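You operate a simulated robot arm through the tools that you are given. There is no shell and no other tool.

Carry out the task below with a simulated robot arm. There is one attempt and no reset: what you move stays moved.

JOB
Shim the red foot till its display shows no gap, and clamp it.
Fine: slacken the foot clamp knob first; two of the three shims fill the gap, the third stays out; the knob ends tight. It clamps with under 40 newtons. Where these are worked on the way, their far stop is far enough and under half their travel is too little: foot clamp knob.
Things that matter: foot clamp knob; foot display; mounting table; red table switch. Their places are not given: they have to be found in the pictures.

The check looks at the end state, three seconds after you hand in, the way a careful person would. Anything else that was tipped, shoved, dropped, spilled or broken makes it a failure.

ROBOT AND FRAMES
A 7-joint arm with a two-finger parallel gripper, fixed in place. Base frame: the origin is on the floor under the middle of its stand, x ahead of it, y to its left, z up; the work surface is at about z = 914. Readings come in mm, rad, newtons and seconds.
It reaches about 1372 mm from its shoulder. Its first joint turns from -2.601 to 2.601 rad. Payload 3.43 kg.
Tool frame: the origin (TCP) lies between the finger pads and is the grasp point; the fingertips stand 30 mm ahead of it; z points along the fingers, y is the line along which they close. The gripper opens to 94 mm. The fingers are 28 mm wide and 10 mm thick; the gripper's body (50 by 96 mm) begins 55 mm behind the TCP.
Orientation is that of the tool frame in the base frame, as a unit quaternion [x, y, z, w]. With the fingers straight down and closing along the base's y, the tool's x points along the base's -x, its y along +y and its z along -z.

CONTROLS
- The arm moves only by the tool jog_arm. Its argument "plan" is one flat list of numbers, 7 for each row, row after row: the turn, a rotation vector about the base's x, y, z in rad, then the shift along the base's x, y, z in mm, then the opening, from 0 (shut) to 1 (fully open). In form: [ax, ay, az, dx, dy, dz, hand, ax, ay, az, dx, dy, dz, hand, ...]. A call has 1 to 20 rows; each row is the pose to reach, as a shift and turn from the pose commanded when the call began. Each row takes 0.2 s and may step no farther than 50 mm and 0.15 rad from the row before; otherwise, or with a gripper value out of range, the whole call is refused. Where a pose cannot be reached the arm comes as near as it can. A force on the tool above 50 N (or 10 N above the force at the start of the call, whichever is more), or a blocked arm, ends the call early, and 0.2 s more pass. Each finger travels about 45 mm/s and halts on what it meets, pressing with about 39 N; the grip force reading is that of the motor and also rises with nothing between the fingers. The clock runs only during rows and for 0.2 s after the last one: add rows that repeat a pose to give the fingers time. It gives the time, the measured TCP pose, the force on the tool (base axes), the opening and the grip force at its end, in the units of the frame above (readings bear some noise), with the torque about the TCP (base axes, N m) and any sound that the robot's microphone picked up.
- Cameras (640 x 400 px; columns grow to the right, rows downward): "scene" is fixed at [49.9, -652.2, 1460.4]; the picture's right is [-0.08, -1.00, 0.00], its down [-0.72, 0.06, -0.69] and it looks along [0.69, -0.05, -0.72] (base axes); focal length 325 px, centre (320, 200). "wrist" rides on the gripper at [76, 14, -103] in the tool frame; the picture's right is [-0.18, 0.98, 0.00], its down [-0.75, -0.14, -0.64] and it looks along [-0.63, -0.12, 0.77] (tool axes); focal length 243 px, centre (320, 200).
- grab_frame(camera): a new picture of that camera. The clock stands still meanwhile.
- locate(camera, pixels): for up to 12 pixels [column, row] of the newest picture of that camera ("zoom" is the newest enlarged one), the place [x, y, z] in the base frame of the surface seen there, good to about 2 mm. The clock stands still meanwhile.
- zoom(camera, box): a new picture of the part [left, top, right, bottom] of that camera's present view, enlarged. The clock stands still meanwhile.
- close_job(): hands the job in; it is judged then, once.

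Open the gripper and draw the arm clear of the work before you hand the job in, unless the task says otherwise.

The tools are called as a command line: name --argument value ..., lists and objects as JSON in quotes. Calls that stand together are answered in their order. jog_arm: Moves the arm, as the interface text tells. Its arguments: {"type":"object","properties":{"plan":{"type":"array","items":{"type":"number"}}},"required":["plan"]} The other tools are called the same way: grab_frame (camera) takes a picture; locate (camera, pixels) gives the place of the surface under pixels of a picture; zoom (camera, box) takes an enlarged picture of a part of a camera's view; close_job () hands the job in.

At the start:

```text
time_s: 0.0
eef_pos: [377.0, -912.9, 1217.6]
tcp_rot: [0.001, 1.0, 0.0, 0.0]
contact_force: [-0.4, -0.2, 0.3]
torque: [0.0, 0.01, -0.01]
finger_gap: 93.7
gripper_force: 0.1
```

scene: 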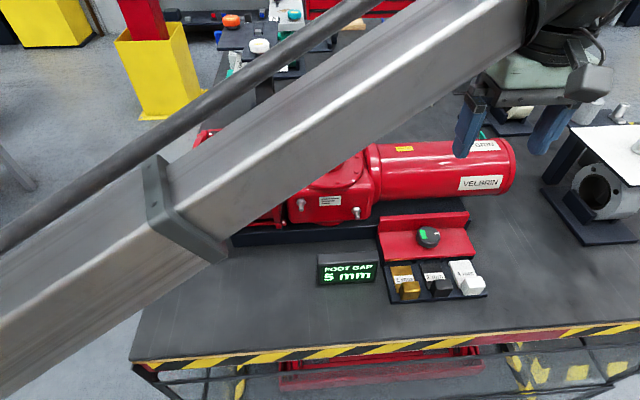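
wrist: 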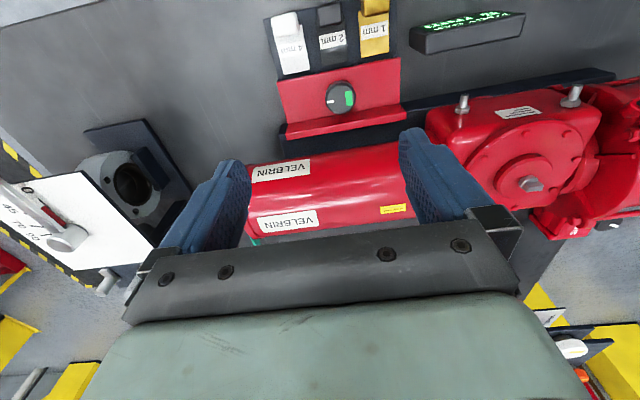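

The scene view shows the foot display at about (347,268) reading 5 mm, the knob at about (428,237), and three shims at about (405,285), (438,283) and (467,278). I will zoom in on them for detail.

zoom --camera "scene" --box '[300, 190, 500, 315]'

zoom --camera "wrist" --box '[240, 0, 540, 180]'

```text
3.20 times, centred on (400, 252) of scene
```

zoom: 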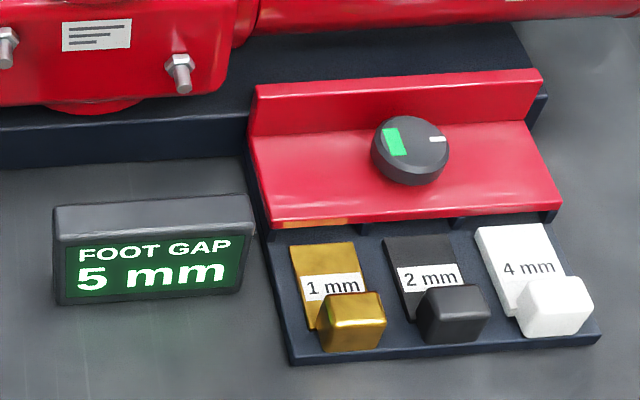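

```text
2.13 times, centred on (390, 90) of wrist
```

zoom: 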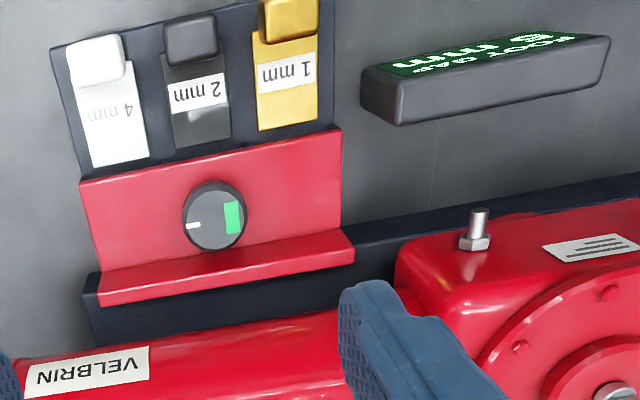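

The gap reads 5 mm, so the 1 mm and 4 mm shims are the pair. I will locate the knob, the shims, the red foot edge and the display in base coordinates.

zoom --camera "scene" --box '[370, 205, 500, 305]'

locate --camera "scene" --pixels '[[428, 232], [419, 240], [440, 234], [405, 285], [438, 283], [467, 278], [400, 270], [432, 270], [460, 266], [387, 258], [470, 255], [347, 260]]'

```text
4.00 times, centred on (435, 255) of scene
```

zoom: 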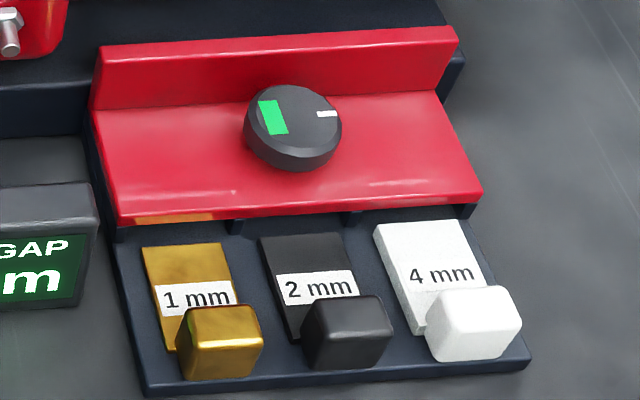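

```text
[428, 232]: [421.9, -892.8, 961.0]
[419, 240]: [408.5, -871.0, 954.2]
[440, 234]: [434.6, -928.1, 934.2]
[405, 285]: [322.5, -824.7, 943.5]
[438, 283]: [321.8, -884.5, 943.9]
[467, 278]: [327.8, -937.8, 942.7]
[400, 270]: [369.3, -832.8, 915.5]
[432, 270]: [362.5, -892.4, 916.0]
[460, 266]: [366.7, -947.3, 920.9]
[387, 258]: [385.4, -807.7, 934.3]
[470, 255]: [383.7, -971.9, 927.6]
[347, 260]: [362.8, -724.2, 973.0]
```

I will take finer points on the enlarged picture: knob rim, handle corners of each shim, and the front edge of the foot.

locate --camera "zoom" --pixels '[[293, 117], [250, 117], [336, 117], [293, 90], [293, 140], [326, 114], [272, 118], [293, 160], [110, 160], [125, 205], [300, 205], [475, 190]]'

locate --camera "zoom" --pixels '[[192, 312], [252, 310], [184, 342], [258, 338], [222, 325], [187, 373], [254, 371], [147, 250], [225, 246], [165, 340], [150, 385], [520, 365]]'

locate --camera "zoom" --pixels '[[434, 294], [502, 292], [440, 328], [517, 320], [472, 308], [440, 350], [510, 345], [380, 228], [456, 224], [420, 325], [310, 302], [385, 325]]'

```text
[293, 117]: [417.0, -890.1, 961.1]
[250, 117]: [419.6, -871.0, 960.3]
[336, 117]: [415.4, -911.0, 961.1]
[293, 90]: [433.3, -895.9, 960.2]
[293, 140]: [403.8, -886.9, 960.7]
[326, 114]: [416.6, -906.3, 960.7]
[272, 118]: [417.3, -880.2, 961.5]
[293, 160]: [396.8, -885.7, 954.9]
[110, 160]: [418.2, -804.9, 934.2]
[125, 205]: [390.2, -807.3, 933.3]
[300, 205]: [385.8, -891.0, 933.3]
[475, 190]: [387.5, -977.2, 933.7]
```

```text
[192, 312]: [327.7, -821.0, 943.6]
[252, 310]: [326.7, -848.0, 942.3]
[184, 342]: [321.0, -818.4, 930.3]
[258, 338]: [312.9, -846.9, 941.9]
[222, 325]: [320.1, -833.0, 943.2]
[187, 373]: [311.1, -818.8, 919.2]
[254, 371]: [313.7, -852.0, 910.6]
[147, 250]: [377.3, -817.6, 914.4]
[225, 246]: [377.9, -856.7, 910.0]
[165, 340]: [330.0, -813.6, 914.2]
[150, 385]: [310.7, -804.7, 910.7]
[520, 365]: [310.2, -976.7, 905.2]
```

```text
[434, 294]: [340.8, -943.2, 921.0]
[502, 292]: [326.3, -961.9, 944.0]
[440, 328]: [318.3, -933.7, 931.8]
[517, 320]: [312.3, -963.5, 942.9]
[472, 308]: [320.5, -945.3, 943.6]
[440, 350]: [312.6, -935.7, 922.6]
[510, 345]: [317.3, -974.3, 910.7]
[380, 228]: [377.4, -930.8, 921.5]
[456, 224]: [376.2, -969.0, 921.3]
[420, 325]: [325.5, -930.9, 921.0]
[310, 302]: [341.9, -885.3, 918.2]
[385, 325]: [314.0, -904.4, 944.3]
```

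The knob centre is near (417,-891), its top at z≈961. The 1 mm handle is near (320,-833) and the 4 mm handle near (320,-947). Next I look for the red table switch and read the remaining details of the surroundings.

zoom --camera "wrist" --box '[0, 120, 240, 300]'

zoom --camera "scene" --box '[520, 80, 640, 260]'

zoom --camera "scene" --box '[180, 0, 380, 120]'

zoom --camera "scene" --box '[230, 300, 500, 400]'

```text
2.22 times, centred on (120, 210) of wrist
```

zoom: 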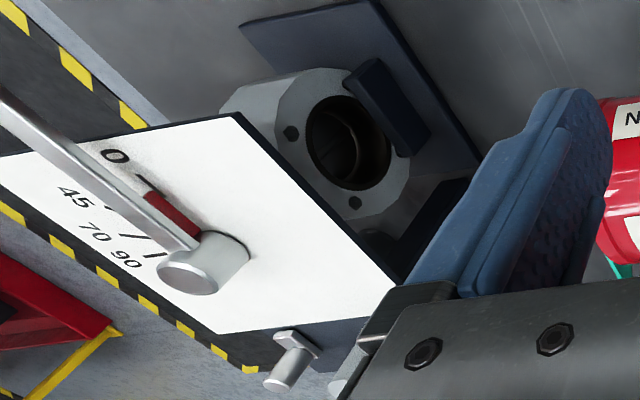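

```text
2.22 times, centred on (580, 170) of scene
```

zoom: 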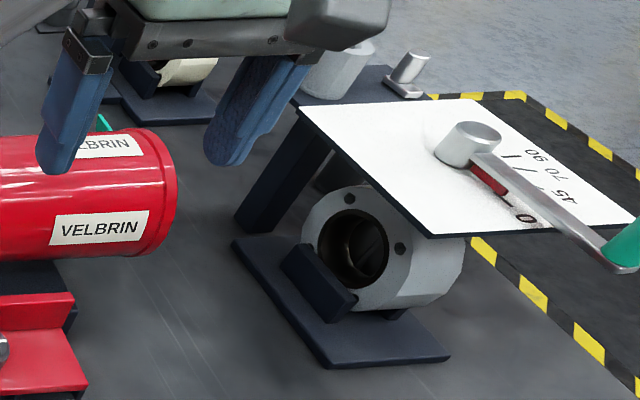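

```text
3.20 times, centred on (280, 60) of scene
```

zoom: 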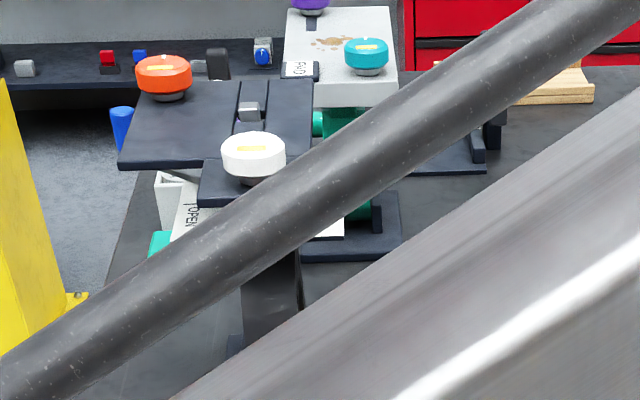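

```text
2.37 times, centred on (365, 350) of scene
```

zoom: 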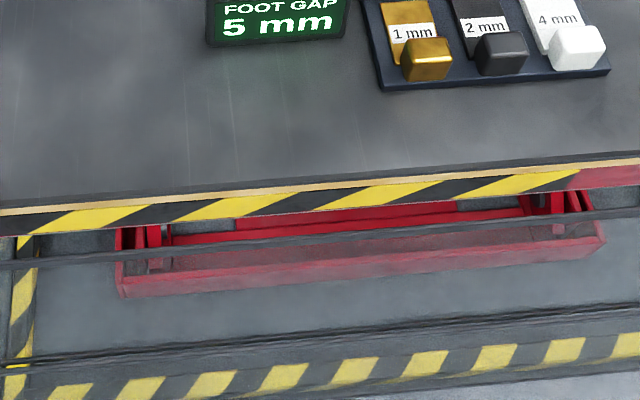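

The white panel with a lever at scene (620,140) and other stations are separate from this job, so I will stay off them. Now I measure the foot's back wall, the motor behind it and the display, for finger clearance.

locate --camera "scene" --pixels '[[400, 219], [428, 215], [460, 213], [428, 221], [428, 226], [380, 218], [468, 212], [440, 190], [440, 150], [440, 165], [345, 215], [300, 205]]'

locate --camera "scene" --pixels '[[320, 256], [376, 252], [378, 282], [320, 286], [214, 17], [225, 16], [620, 200], [400, 320], [500, 250], [520, 180], [567, 331], [600, 230]]'

zoom --camera "scene" --box '[180, 0, 280, 62]'

zoom --camera "scene" --box '[500, 280, 640, 380]'

```text
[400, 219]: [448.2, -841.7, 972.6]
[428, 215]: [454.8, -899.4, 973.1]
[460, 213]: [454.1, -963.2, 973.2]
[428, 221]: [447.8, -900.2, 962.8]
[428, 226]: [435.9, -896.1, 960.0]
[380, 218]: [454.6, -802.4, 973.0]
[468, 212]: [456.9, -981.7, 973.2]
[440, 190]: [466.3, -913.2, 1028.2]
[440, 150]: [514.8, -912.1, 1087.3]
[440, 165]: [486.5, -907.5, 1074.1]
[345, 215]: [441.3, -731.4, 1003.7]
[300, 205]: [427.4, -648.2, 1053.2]
```

```text
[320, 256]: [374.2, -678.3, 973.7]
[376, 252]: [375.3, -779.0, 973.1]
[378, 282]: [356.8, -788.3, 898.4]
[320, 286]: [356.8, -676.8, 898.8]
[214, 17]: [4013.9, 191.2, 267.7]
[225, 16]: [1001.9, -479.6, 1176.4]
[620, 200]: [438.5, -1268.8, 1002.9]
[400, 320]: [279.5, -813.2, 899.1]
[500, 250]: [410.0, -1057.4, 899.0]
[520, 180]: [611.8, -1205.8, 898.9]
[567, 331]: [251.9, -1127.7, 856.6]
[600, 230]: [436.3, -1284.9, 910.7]
```

```text
6.40 times, centred on (230, 31) of scene
```

zoom: 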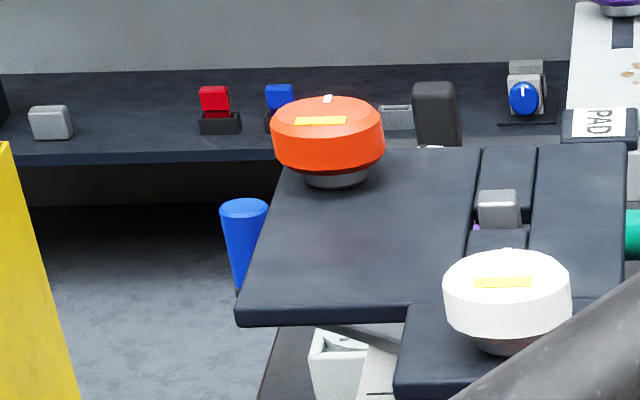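

```text
4.00 times, centred on (570, 330) of scene
```

zoom: 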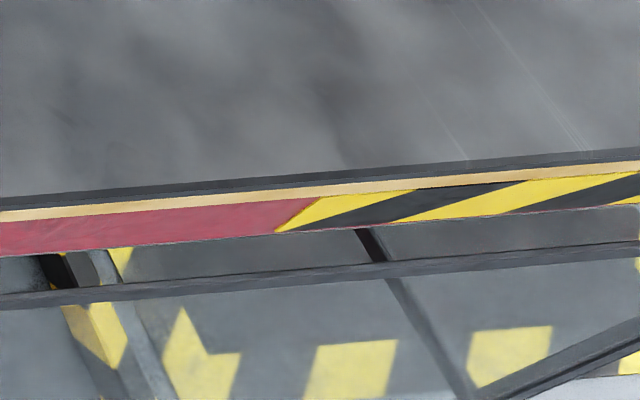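

The table surface is near z≈899, and the foot's back wall starts near x≈447 with its top at z≈973. The motor's front side is at x≈466 at z≈1028. I still have not seen the red table switch, so I raise the arm and shift it for a wider wrist view.

jog_arm --plan '[0, 0, 0, -20, 20, 30, 1, 0, 0, 0, -40, 50, 60, 1, 0, 0, 0, -60, 80, 80, 1, 0, 0, 0, -70, 120, 90, 1, 0, 0, 0, -80, 160, 100, 1, 0, 0, 0, -80, 200, 100, 1]'

grab_frame --camera "wrist"

grab_frame --camera "scene"

```text
time_s: 1.4
eef_pos: [310.7, -747.3, 1258.6]
tcp_rot: [0.0, 0.999, -0.045, 0.016]
contact_force: [0.4, 0.1, -0.9]
torque: [0.04, 0.0, 0.0]
finger_gap: 94.5
gripper_force: 0.1
out of reach, approached as far as the arm can: row 2, 3, 4, 5, 6
```

```text
taken
```

wrist: 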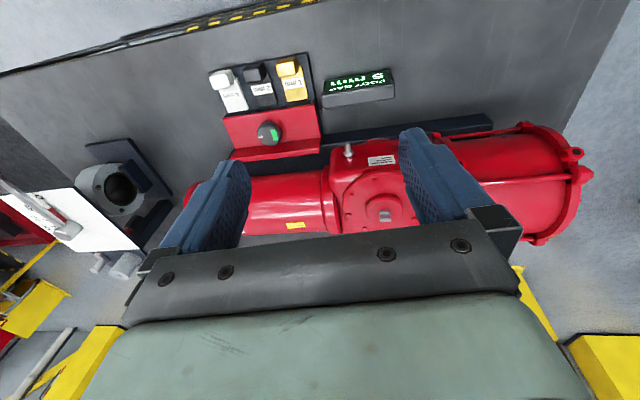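

```text
taken
```

scene: 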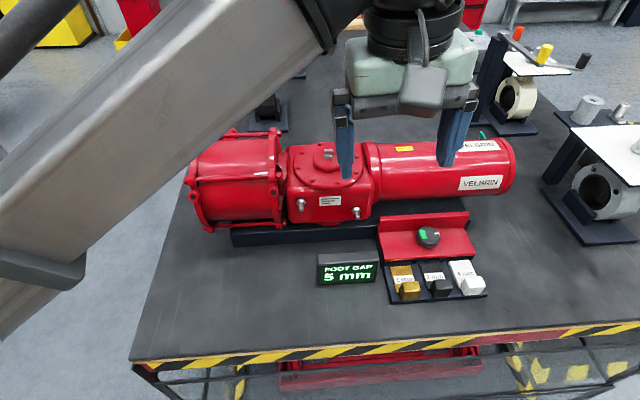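

The wider views show the motor unit, display and foot but no red switch yet, and the height of 1317 was out of reach. I go back towards a lower pose in front of the foot, and check how the commanded pose carries over.

jog_arm --plan '[0, 0, 0, 0, -30, -30, 1, 0, 0, 0, 0, -60, -60, 1, 0, 0, 0, 0, -90, -90, 1, 0, 0, 0, 0, -120, -120, 1, 0, 0, 0, 0, -130, -150, 1, 0, 0, 0, 0, -130, -150, 1]'

grab_frame --camera "wrist"

grab_frame --camera "scene"

```text
time_s: 2.8
eef_pos: [310.4, -878.4, 1107.1]
tcp_rot: [-0.001, 0.999, -0.045, 0.016]
contact_force: [0.6, 0.4, -0.3]
torque: [-0.01, 0.02, 0.01]
finger_gap: 93.9
gripper_force: 0.0
```

```text
taken
```

wrist: 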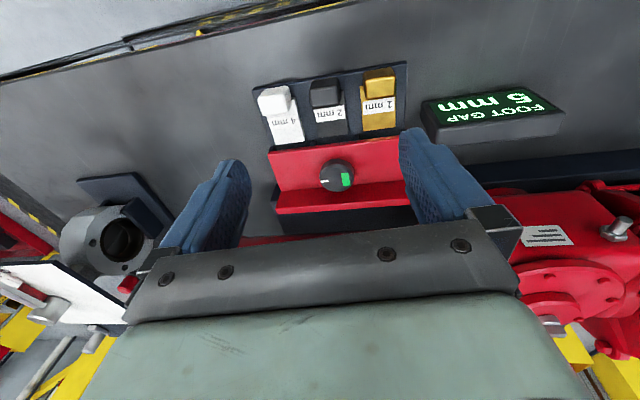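

```text
taken
```

scene: 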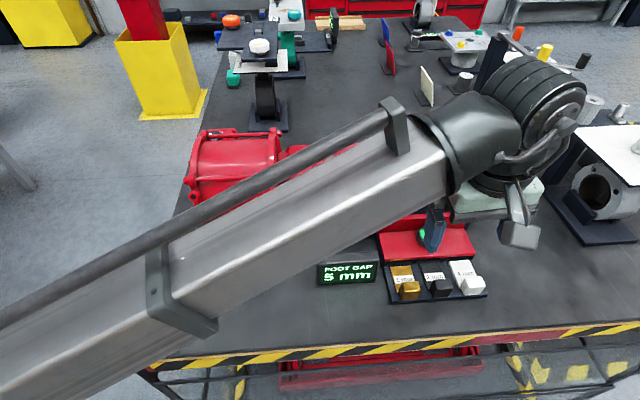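

The commanded pose follows the reached one, with a small tilt I will correct. The scene now shows more of the table, including red and blue uprights near (388,50), so I zoom in there.

zoom --camera "scene" --box '[360, 0, 500, 100]'

zoom --camera "scene" --box '[160, 0, 360, 130]'

zoom --camera "scene" --box '[500, 0, 640, 120]'

locate --camera "scene" --pixels '[[391, 60], [384, 35], [427, 85], [214, 15], [260, 46], [231, 20], [545, 53], [460, 80], [420, 40], [580, 60]]'

```text
4.00 times, centred on (430, 50) of scene
```

zoom: 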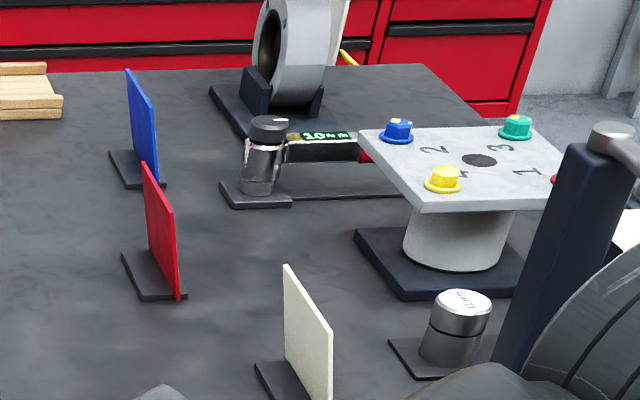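

```text
3.08 times, centred on (260, 65) of scene
```

zoom: 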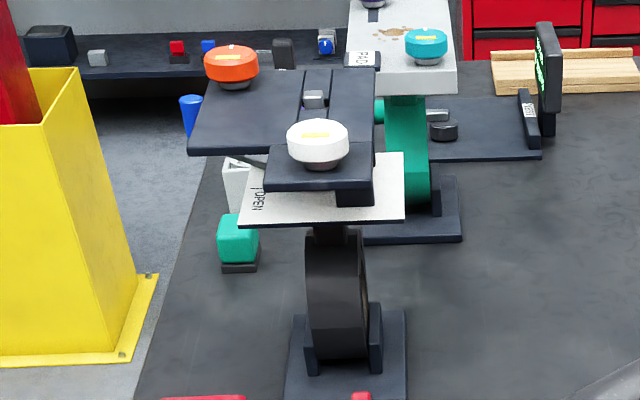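

```text
3.33 times, centred on (570, 60) of scene
```

zoom: 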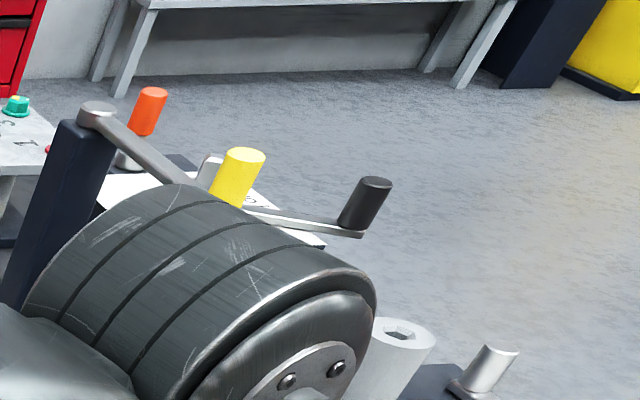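

```text
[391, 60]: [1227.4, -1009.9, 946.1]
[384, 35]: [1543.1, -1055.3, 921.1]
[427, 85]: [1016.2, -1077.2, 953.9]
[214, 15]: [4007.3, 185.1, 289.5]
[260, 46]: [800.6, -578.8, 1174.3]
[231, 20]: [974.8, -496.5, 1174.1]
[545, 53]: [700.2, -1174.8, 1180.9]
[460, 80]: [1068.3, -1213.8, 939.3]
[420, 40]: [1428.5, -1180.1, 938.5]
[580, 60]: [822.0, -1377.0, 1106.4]
```

The pieces I need are confirmed and clear of the other stations, and the red switch seen at (214,15) is about 4 m away, so I leave it alone. Next I level the tool and move above the knob at about (412,-889), still high up, to check from there.

jog_arm --plan '[0.045, 0.016, 0, 30, -4, 0, 1, 0.09, 0.032, 0, 60, -8, 0, 1, 0.09, 0.032, 0, 90, -12, 0, 1, 0.09, 0.032, 0, 101, -12, -20, 0.8, 0.09, 0.032, 0, 101, -12, -40, 0.62, 0.09, 0.032, 0, 101, -12, -40, 0.62]'

grab_frame --camera "wrist"

grab_frame --camera "scene"

```text
time_s: 4.2
eef_pos: [411.2, -889.5, 1068.6]
tcp_rot: [0.0, 1.0, -0.001, 0.0]
contact_force: [-0.7, 1.4, 0.2]
torque: [-0.07, 0.04, 0.02]
finger_gap: 58.6
gripper_force: 0.0
```

```text
taken
```

wrist: 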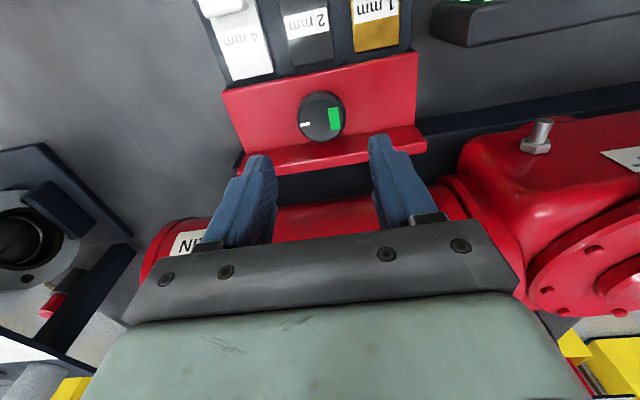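

```text
taken
```

scene: 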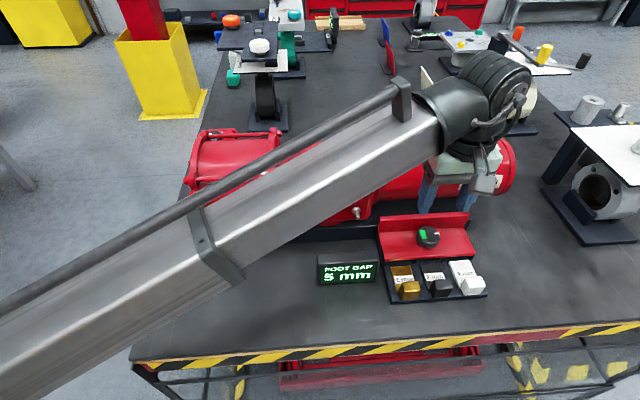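

The gripper is above the foot with a gap of 58.6 mm, and the knob shows at wrist (321,117). I zoom there for its exact centre and pointer.

zoom --camera "wrist" --box '[240, 60, 400, 160]'

locate --camera "zoom" --pixels '[[325, 230], [240, 230], [408, 230], [325, 140], [325, 300], [262, 256], [375, 235], [325, 320], [200, 330], [440, 330], [320, 350], [480, 180]]'

```text
4.00 times, centred on (320, 110) of wrist
```

zoom: 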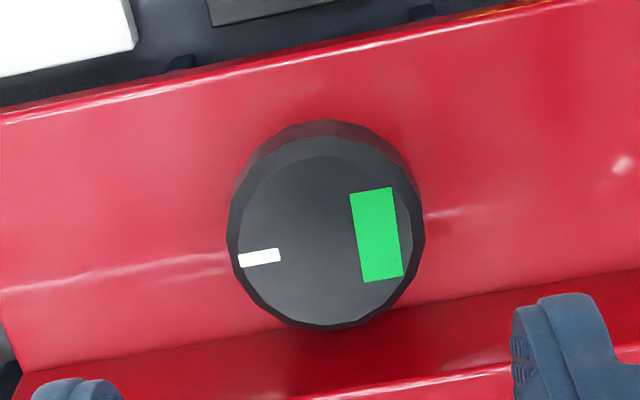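

```text
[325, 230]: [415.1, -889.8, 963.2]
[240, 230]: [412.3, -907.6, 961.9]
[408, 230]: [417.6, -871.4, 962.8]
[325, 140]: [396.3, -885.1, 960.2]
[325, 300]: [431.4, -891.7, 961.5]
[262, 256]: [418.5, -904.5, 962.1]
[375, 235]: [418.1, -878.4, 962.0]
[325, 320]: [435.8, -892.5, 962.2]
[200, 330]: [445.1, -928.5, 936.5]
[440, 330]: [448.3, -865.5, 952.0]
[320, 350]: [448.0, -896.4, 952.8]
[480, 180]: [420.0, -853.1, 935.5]
```

The knob centre is near (417,-891), its rim radius about 21 mm, and the wall at x≈448 leaves limited room. I turn the tool by -0.5 rad, narrow the opening slightly and lower the fingers around the knob to TCP z≈968.

jog_arm --plan '[0, 0, -0.14, 0, 0, 0, 0.57, 0, 0, -0.28, 0, 1, 0, 0.57, 0, 0, -0.42, 0.5, 1.4, 0, 0.57, 0, 0, -0.5, 0.5, 1.4, -20, 0.57, 0, 0, -0.5, 0.5, 1.4, -45, 0.57, 0, 0, -0.5, 0.5, 1.4, -65, 0.57, 0, 0, -0.5, 0.5, 1.4, -65, 0.57]'

grab_frame --camera "wrist"

zoom --camera "scene" --box '[370, 160, 530, 260]'

```text
time_s: 5.8
eef_pos: [410.9, -887.9, 1003.6]
tcp_rot: [0.249, 0.969, 0.001, 0.0]
contact_force: [0.5, 0.6, 0.4]
torque: [0.0, 0.01, -0.02]
finger_gap: 53.6
gripper_force: 0.1
```

```text
taken
```

wrist: 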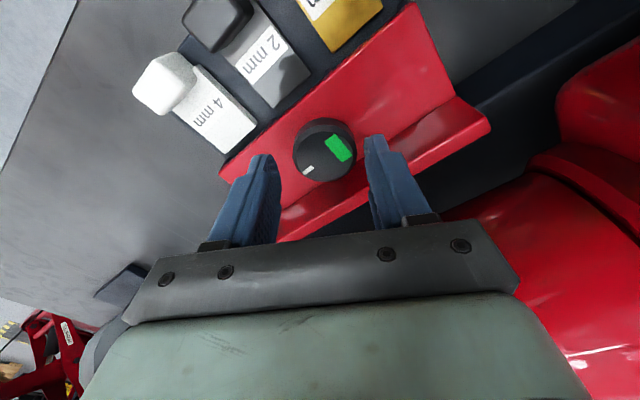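

```text
4.00 times, centred on (450, 210) of scene
```

zoom: 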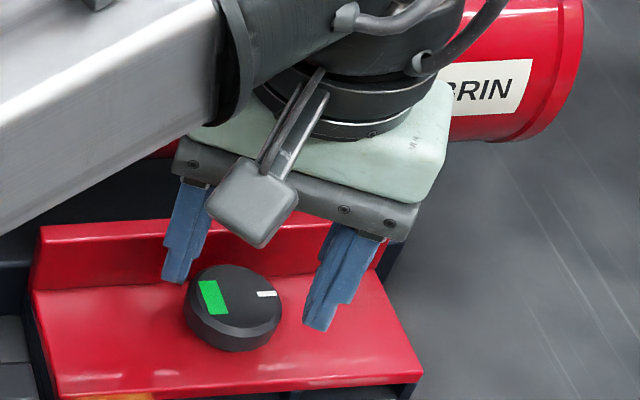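

The fingers straddle the knob, which the scene zoom shows at (232,307) between them with room to the wall. I lower another 35 mm to TCP z≈968.

jog_arm --plan '[0, 0, 0, 0, 0, -12, 0.57, 0, 0, 0, 0, 0, -24, 0.57, 0, 0, 0, 0, 0, -35, 0.57, 0, 0, 0, 0, 0, -35, 0.57]'

grab_frame --camera "wrist"

zoom --camera "scene" --box '[370, 160, 530, 260]'

```text
time_s: 6.8
eef_pos: [411.2, -888.0, 969.0]
tcp_rot: [0.247, 0.969, 0.0, 0.001]
contact_force: [-0.4, 0.1, 0.0]
torque: [0.01, 0.0, 0.02]
finger_gap: 53.6
gripper_force: 0.0
```

```text
taken
```

wrist: 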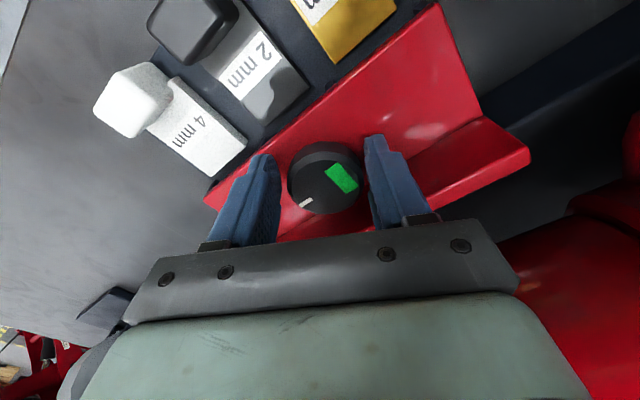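

```text
4.00 times, centred on (450, 210) of scene
```

zoom: 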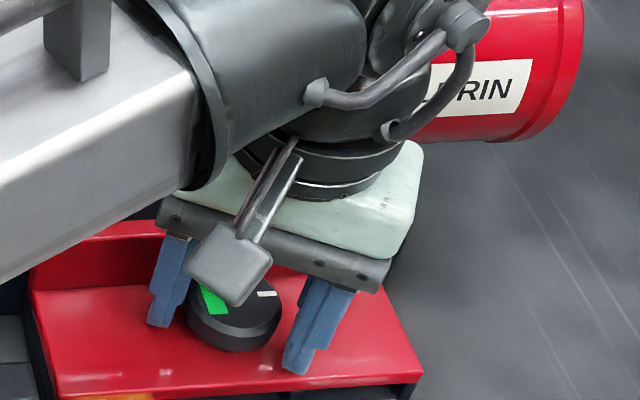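

Nothing is touched so far (force about zero). I close the fingers on the knob and hold, to read the grip and where the knob sits.

jog_arm --plan '[0, 0, 0, 0, 0, 0, 0.3, 0, 0, 0, 0, 0, 0, 0.3, 0, 0, 0, 0, 0, 0, 0.3]'

```text
time_s: 7.6
eef_pos: [412.7, -887.4, 969.5]
tcp_rot: [0.247, 0.969, 0.001, -0.001]
contact_force: [7.2, 16.8, -4.9]
torque: [0.33, -0.14, 0.11]
finger_gap: 44.4
gripper_force: 45.1
```

The fingers hold the knob at 44.4 mm with 45 N, with a side load of about 18 N along the closing line, so the knob sits a little further that way. I shift by 2 mm along it to relieve the load.

jog_arm --plan '[0, 0, 0, 0.5, 0.9, 0, 0.3, 0, 0, 0, 1.0, 1.8, 0, 0.3, 0, 0, 0, 1.0, 1.8, 0, 0.3]'

```text
time_s: 8.4
eef_pos: [411.7, -888.0, 969.4]
tcp_rot: [0.247, 0.969, 0.0, -0.001]
contact_force: [2.2, 12.4, -6.2]
torque: [0.43, -0.21, 0.08]
finger_gap: 44.4
gripper_force: 44.9
```

The load eased, so the knob is held about on centre. I turn it anticlockwise (loosening) by 0.3 rad around the knob axis and watch torque.

jog_arm --plan '[0, 0, 0.1, -0.26, -0.54, 0, 0.2, 0, 0, 0.2, -0.46, -1.1, 0, 0.2, 0, 0, 0.3, -0.61, -1.68, 0, 0.2, 0, 0, 0.3, -0.61, -1.68, 0, 0.2]'

grab_frame --camera "wrist"

zoom --camera "scene" --box '[300, 190, 500, 315]'

```text
time_s: 9.4
eef_pos: [411.9, -889.2, 969.1]
tcp_rot: [0.1, 0.995, -0.001, -0.001]
contact_force: [-3.1, 10.1, -8.3]
torque: [-0.33, -0.06, 0.15]
finger_gap: 44.5
gripper_force: 44.8
```

```text
taken
```

wrist: 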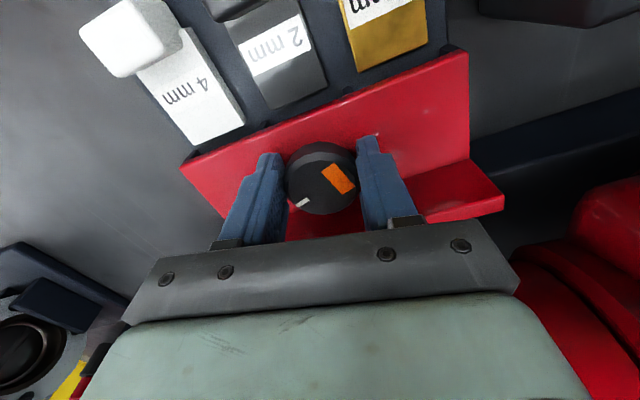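

```text
3.20 times, centred on (400, 252) of scene
```

zoom: 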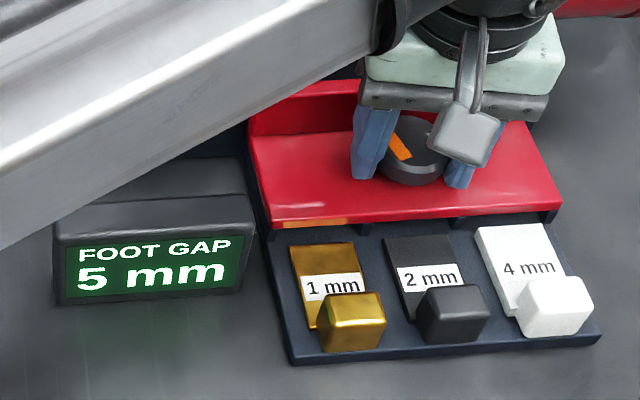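

The knob turned with the fingers and its patch went from green to orange, so anticlockwise loosens it. I keep turning on to +0.5 rad.

jog_arm --plan '[0, 0, 0.1, -0.09, -0.59, 0, 0.2, 0, 0, 0.2, -0.12, -1.19, 0, 0.2, 0, 0, 0.3, -0.09, -1.79, 0, 0.2, 0, 0, 0.4, 0, -2.39, 0, 0.2, 0, 0, 0.5, 0.15, -2.97, 0, 0.2, 0, 0, 0.6, 0.35, -3.53, 0, 0.2, 0, 0, 0.7, 0.61, -4.07, 0, 0.2, 0, 0, 0.7, 0.61, -4.07, 0, 0.2]'

grab_frame --camera "wrist"

zoom --camera "scene" --box '[300, 190, 500, 315]'

```text
time_s: 11.2
eef_pos: [411.6, -893.5, 968.8]
tcp_rot: [-0.248, 0.969, 0.0, -0.001]
contact_force: [-9.4, 4.5, -9.6]
torque: [-0.18, 0.7, 0.09]
finger_gap: 44.4
gripper_force: 45.0
```

```text
taken
```

wrist: 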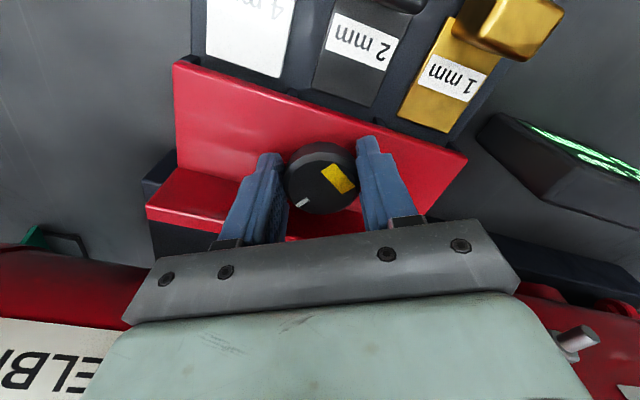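

```text
3.20 times, centred on (400, 252) of scene
```

zoom: 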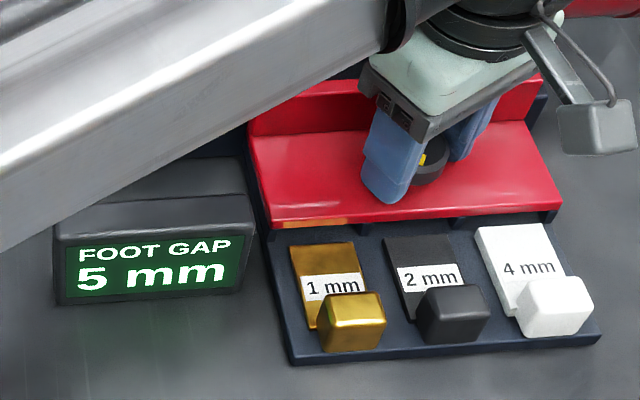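

The patch is now yellow after 1.0 rad of turning, with no hard stop felt. I go a further 0.1 rad to see whether there is more travel.

jog_arm --plan '[0, 0, 0.05, 0.15, -0.26, 0, 0.2, 0, 0, 0.1, 0.31, -0.51, 0, 0.2, 0, 0, 0.1, 0.31, -0.51, 0, 0.2]'

zoom --camera "wrist" --box '[240, 110, 400, 240]'

```text
time_s: 12.0
eef_pos: [413.1, -893.3, 968.2]
tcp_rot: [-0.295, 0.955, 0.0, 0.0]
contact_force: [-7.8, 2.1, -7.8]
torque: [-0.37, 0.91, 0.12]
finger_gap: 44.5
gripper_force: 45.7
```

```text
3.08 times, centred on (320, 175) of wrist
```

zoom: 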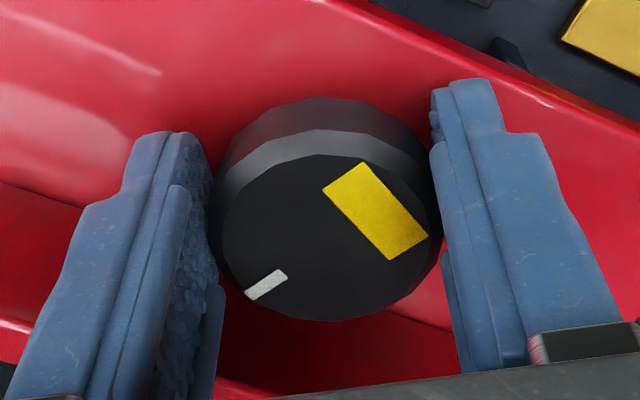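

There is still free travel (torque about z only 0.12 N m) and no stop yet. I open slightly, and then turn the tool back around the knob for another stroke.

jog_arm --plan '[0, 0, 0, 0, 0, 0, 0.55, 0, 0, 0, 0, 0, 0, 0.55]'

zoom --camera "wrist" --box '[240, 110, 400, 240]'

```text
time_s: 12.6
eef_pos: [413.0, -894.3, 969.4]
tcp_rot: [-0.296, 0.955, -0.001, -0.001]
contact_force: [-2.3, 0.9, 2.0]
torque: [-0.06, -0.07, -0.06]
finger_gap: 50.1
gripper_force: 0.0
```

```text
3.08 times, centred on (320, 175) of wrist
```

zoom: 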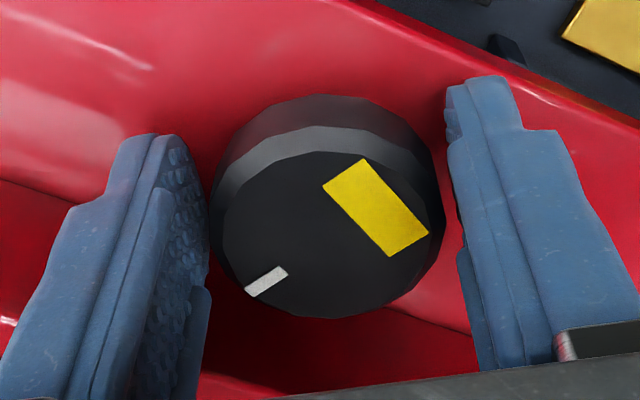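

The knob is free with clearance on both sides, the left finger being a bit nearer. I swing the tool back to -0.5 rad around the knob, trimming the centre by about 1 mm.

jog_arm --plan '[0, 0, 0, -0.2, -1.0, 0, 0.55, 0, 0, -0.1, -0.6, -0.5, 0, 0.55, 0, 0, -0.2, -0.9, 0.05, 0, 0.55, 0, 0, -0.3, -1.1, 0.62, 0, 0.55, 0, 0, -0.4, -1.2, 1.2, 0, 0.55, 0, 0, -0.5, -1.3, 1.79, 0, 0.55, 0, 0, -0.6, -1.3, 2.4, 0, 0.55, 0, 0, -0.7, -1.3, 3.0, 0, 0.55, 0, 0, -0.8, -1.2, 3.6, 0, 0.55, 0, 0, -0.9, -1.1, 4.2, 0, 0.55, 0, 0, -1.0, -0.9, 4.75, 0, 0.55, 0, 0, -1.1, -0.6, 5.3, 0, 0.55, 0, 0, -1.1, -0.6, 5.3, 0, 0.55]'

zoom --camera "wrist" --box '[240, 110, 400, 240]'

```text
time_s: 15.4
eef_pos: [412.6, -888.3, 969.2]
tcp_rot: [0.248, 0.969, 0.0, 0.0]
contact_force: [0.0, 0.1, 0.5]
torque: [0.02, 0.02, 0.02]
finger_gap: 51.7
gripper_force: 0.0
```

```text
3.08 times, centred on (320, 175) of wrist
```

zoom: 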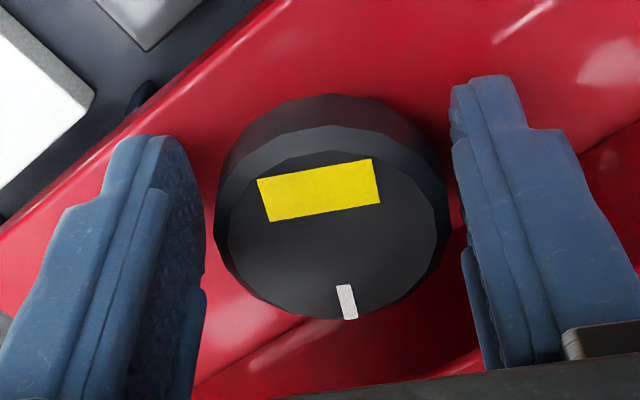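

The fingers are clear at -0.5 rad and the pointer has moved to about the far side. I grip again and turn anticlockwise 0.5 rad further, watching for the stop.

jog_arm --plan '[0, 0, 0, 0, 0, 0, 0.2, 0, 0, 0, 0, 0, 0, 0.2, 0, 0, 0.1, -0.26, -0.54, 0, 0.2, 0, 0, 0.2, -0.46, -1.1, 0, 0.2, 0, 0, 0.3, -0.61, -1.68, 0, 0.2, 0, 0, 0.4, -0.7, -2.27, 0, 0.2, 0, 0, 0.5, -0.73, -2.87, 0, 0.2, 0, 0, 0.5, -0.73, -2.87, 0, 0.2]'

zoom --camera "wrist" --box '[240, 110, 400, 240]'

```text
time_s: 17.2
eef_pos: [411.3, -890.7, 968.1]
tcp_rot: [0.0, 1.0, 0.001, 0.0]
contact_force: [5.5, 13.1, -2.2]
torque: [0.22, -0.1, -0.6]
finger_gap: 43.9
gripper_force: 45.5
```

```text
3.08 times, centred on (320, 175) of wrist
```

zoom: 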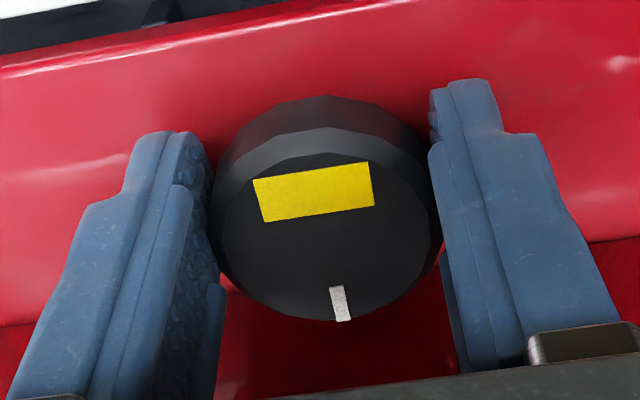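

The pointer now points along +x (a quarter turn in total) and the torque rose to -0.6 N m, which suggests the far stop. I nudge 0.1 rad more to confirm.

jog_arm --plan '[0, 0, 0.05, 0.02, -0.3, 0, 0.2, 0, 0, 0.1, 0.03, -0.6, 0, 0.2, 0, 0, 0.1, 0.03, -0.6, 0, 0.2]'

zoom --camera "wrist" --box '[240, 110, 400, 240]'

```text
time_s: 18.0
eef_pos: [412.7, -890.9, 970.3]
tcp_rot: [-0.05, 0.999, 0.001, 0.0]
contact_force: [5.6, 17.7, -4.1]
torque: [0.35, -0.08, -0.64]
finger_gap: 44.3
gripper_force: 44.7
```

```text
3.08 times, centred on (320, 175) of wrist
```

zoom: 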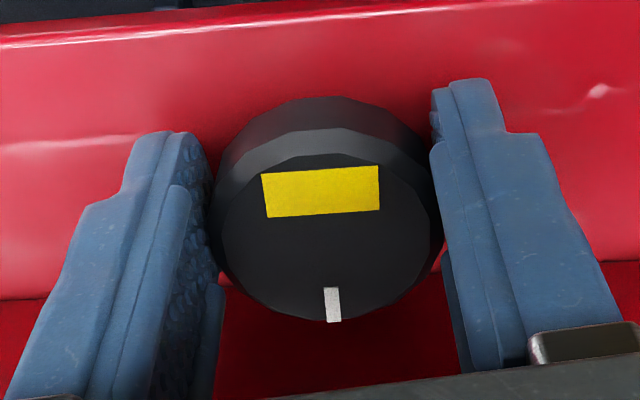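

The fingers slipped a little on the unmoving knob, so it is at its far stop (yellow). I release it, rise 100 mm, and move above the 1 mm shim's handle at about (312,-833).

jog_arm --plan '[0, 0, 0, 0, 0, 0, 0.57, 0, 0, 0, 0, 0, 0, 0.57, 0, 0, 0, 0, 0, 20, 0.57, 0, 0, 0, 0, 0, 60, 0.57, 0, 0, -0.05, 0, 0, 100, 0.57, 0, 0, -0.1, -33, 19, 100, 0.5, 0, 0, -0.1, -66, 38, 100, 0.5, 0, 0, -0.1, -100, 58, 100, 0.5, 0, 0, -0.1, -100, 58, 100, 0.5]'

grab_frame --camera "wrist"

zoom --camera "scene" --box '[300, 190, 500, 315]'

```text
time_s: 20.0
eef_pos: [310.3, -834.0, 1067.8]
tcp_rot: [-0.001, 1.0, 0.0, 0.0]
contact_force: [0.6, -0.3, 0.4]
torque: [-0.01, 0.02, -0.03]
finger_gap: 46.8
gripper_force: 0.0
```

```text
taken
```

wrist: 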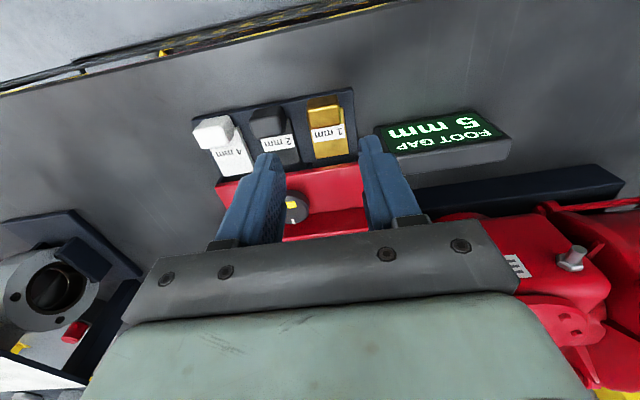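

```text
3.20 times, centred on (400, 252) of scene
```

zoom: 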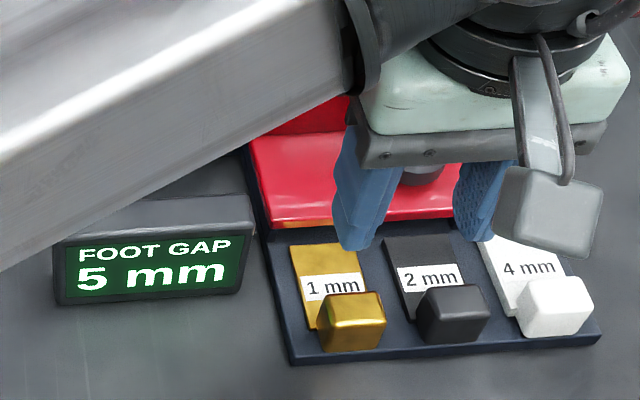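

The wrist view shows the brass handle near (325,105), straight below the TCP. I zoom for exact coordinates of the brass and white handles.

zoom --camera "wrist" --box '[180, 70, 380, 195]'

locate --camera "wrist" --pixels '[[325, 97], [310, 102], [338, 94], [325, 110], [312, 113], [340, 110], [318, 150], [345, 145], [330, 158], [213, 130], [200, 128], [227, 122]]'

```text
3.20 times, centred on (280, 132) of wrist
```

zoom: 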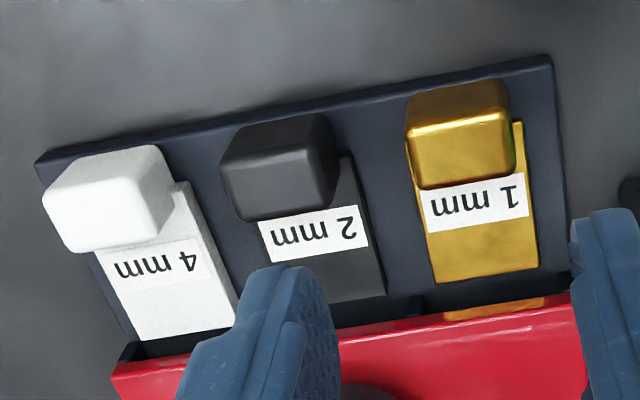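

```text
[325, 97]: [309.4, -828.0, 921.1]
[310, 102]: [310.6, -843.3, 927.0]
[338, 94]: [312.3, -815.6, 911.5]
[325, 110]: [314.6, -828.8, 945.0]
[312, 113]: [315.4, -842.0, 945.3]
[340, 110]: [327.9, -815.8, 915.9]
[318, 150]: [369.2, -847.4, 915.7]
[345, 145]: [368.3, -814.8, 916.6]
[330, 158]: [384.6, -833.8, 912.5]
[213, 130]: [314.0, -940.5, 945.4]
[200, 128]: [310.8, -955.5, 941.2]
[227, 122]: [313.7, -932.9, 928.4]
```

An orange strip shows under the foot's front edge in the 1 mm lane, near zoom (495,308). I enlarge that spot from both cameras before pushing anything in.

zoom --camera "scene" --box '[375, 245, 435, 283]'

zoom --camera "wrist" --box '[300, 85, 380, 175]'

```text
10.53 times, centred on (405, 264) of scene
```

zoom: 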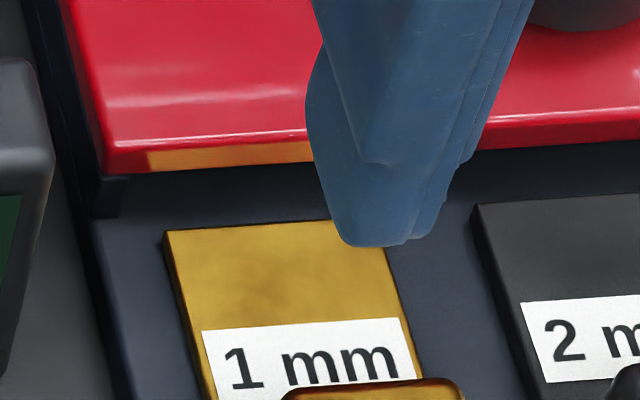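

```text
4.44 times, centred on (340, 130) of wrist
```

zoom: 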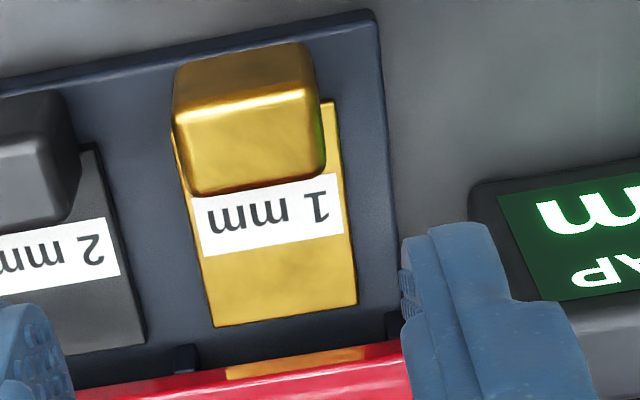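

The orange strip is only the brass shim's reflection in the glossy foot edge, so the lane is clear. I lower the fingers astride the brass handle to TCP (312,-833,952).

jog_arm --plan '[0, 0, 0, 2, 1, -30, 0.46, 0, 0, 0, 2, 1, -60, 0.46, 0, 0, 0, 2, 1, -90, 0.46, 0, 0, 0, 2, 1, -90, 0.46]'

zoom --camera "wrist" --box '[200, 60, 440, 210]'

zoom --camera "scene" --box '[340, 220, 500, 320]'

```text
time_s: 21.0
eef_pos: [313.2, -831.9, 979.3]
tcp_rot: [0.0, 1.0, 0.0, -0.001]
contact_force: [0.3, -0.7, 0.5]
torque: [0.03, -0.04, -0.01]
finger_gap: 43.2
gripper_force: 0.1
```

```text
2.67 times, centred on (320, 135) of wrist
```

zoom: 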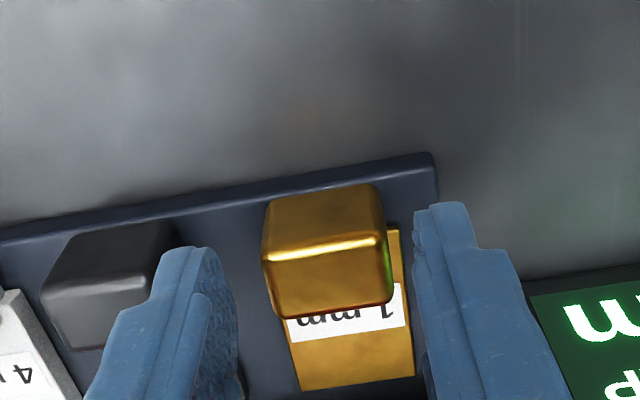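

```text
4.00 times, centred on (420, 270) of scene
```

zoom: 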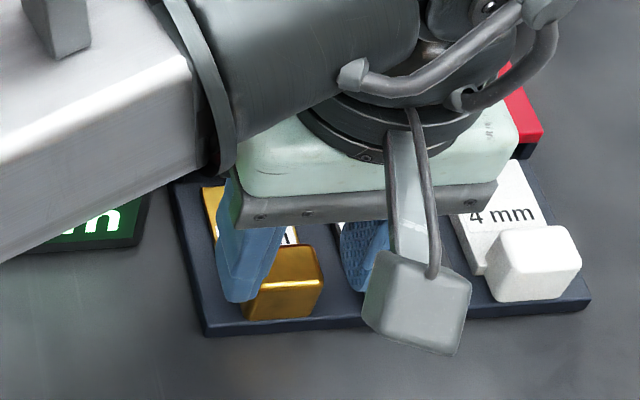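

The handle at zoom (327,250) is centred between the fingers. I lower 27 mm to TCP z≈952 and look again.

jog_arm --plan '[0, 0, 0, -0.5, -0.5, -14, 0.46, 0, 0, 0, -0.5, -0.5, -27, 0.46, 0, 0, 0, -0.5, -0.5, -27, 0.46]'

zoom --camera "wrist" --box '[200, 60, 440, 210]'

```text
time_s: 21.8
eef_pos: [312.1, -832.5, 952.1]
tcp_rot: [0.0, 1.0, 0.001, 0.0]
contact_force: [-0.9, -0.1, 0.1]
torque: [-0.01, 0.0, -0.01]
finger_gap: 43.3
gripper_force: 0.1
```

```text
2.67 times, centred on (320, 135) of wrist
```

zoom: 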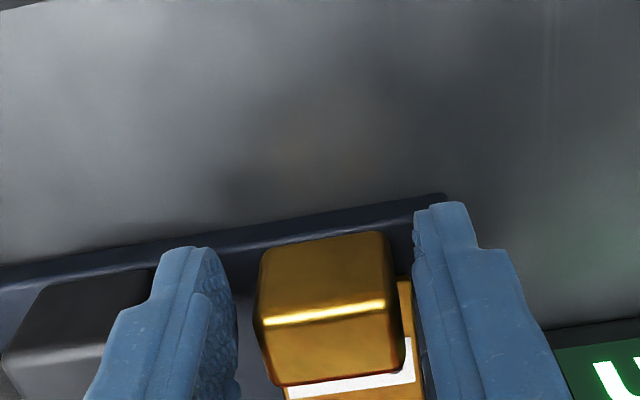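

The fingers are on both sides of the brass handle with no contact. I close on it and read the grip.

jog_arm --plan '[0, 0, 0, 0, 0, 0, 0.2, 0, 0, 0, 0, 0, 0, 0.2, 0, 0, 0, 0, 0, 0, 0.2]'

zoom --camera "wrist" --box '[200, 60, 440, 210]'

```text
time_s: 22.6
eef_pos: [312.1, -831.9, 951.9]
tcp_rot: [-0.001, 1.0, 0.0, 0.0]
contact_force: [-0.6, 8.3, -2.9]
torque: [0.07, -0.04, 0.0]
finger_gap: 32.0
gripper_force: 44.7
```

```text
2.67 times, centred on (320, 135) of wrist
```

zoom: 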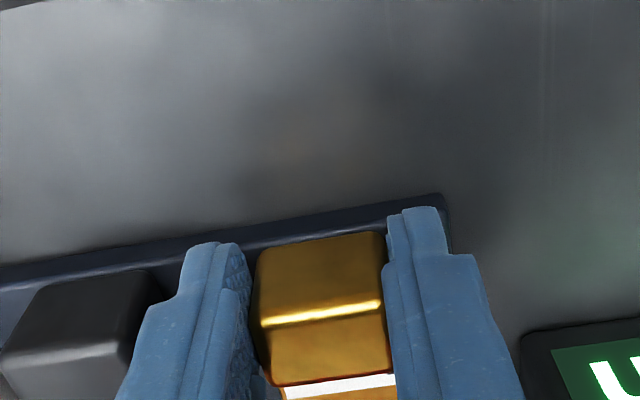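

The handle is held at 32 mm with a small side load. I slide the brass shim 20 mm towards the foot (+x) and check force.

jog_arm --plan '[0, 0, 0, 5, 0.3, 0, 0.2, 0, 0, 0, 10, 0.5, 0, 0.2, 0, 0, 0, 15, 0.5, 0, 0.2, 0, 0, 0, 20, 0.5, 0, 0.2, 0, 0, 0, 20, 0.5, 0, 0.2]'

grab_frame --camera "wrist"

zoom --camera "scene" --box '[300, 200, 500, 325]'

```text
time_s: 23.8
eef_pos: [333.2, -832.2, 952.5]
tcp_rot: [0.0, 1.0, -0.001, -0.001]
contact_force: [-0.6, 8.2, -3.3]
torque: [0.01, 0.17, -0.09]
finger_gap: 31.7
gripper_force: 45.3
```

```text
taken
```

wrist: 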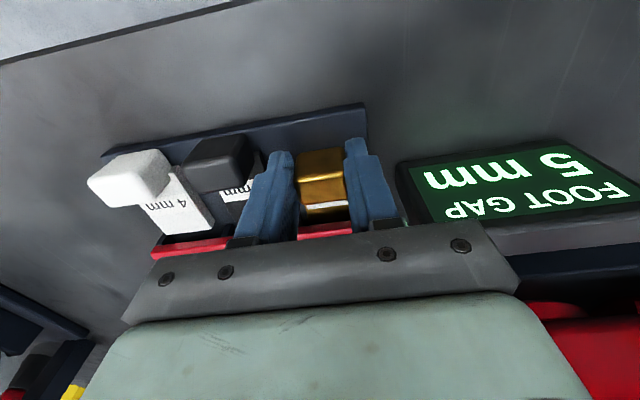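

```text
3.20 times, centred on (400, 262) of scene
```

zoom: 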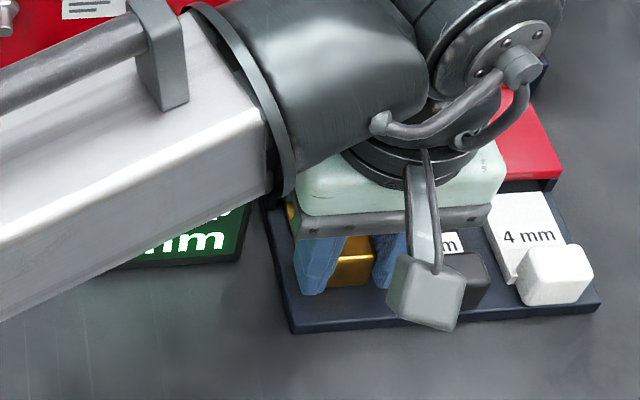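

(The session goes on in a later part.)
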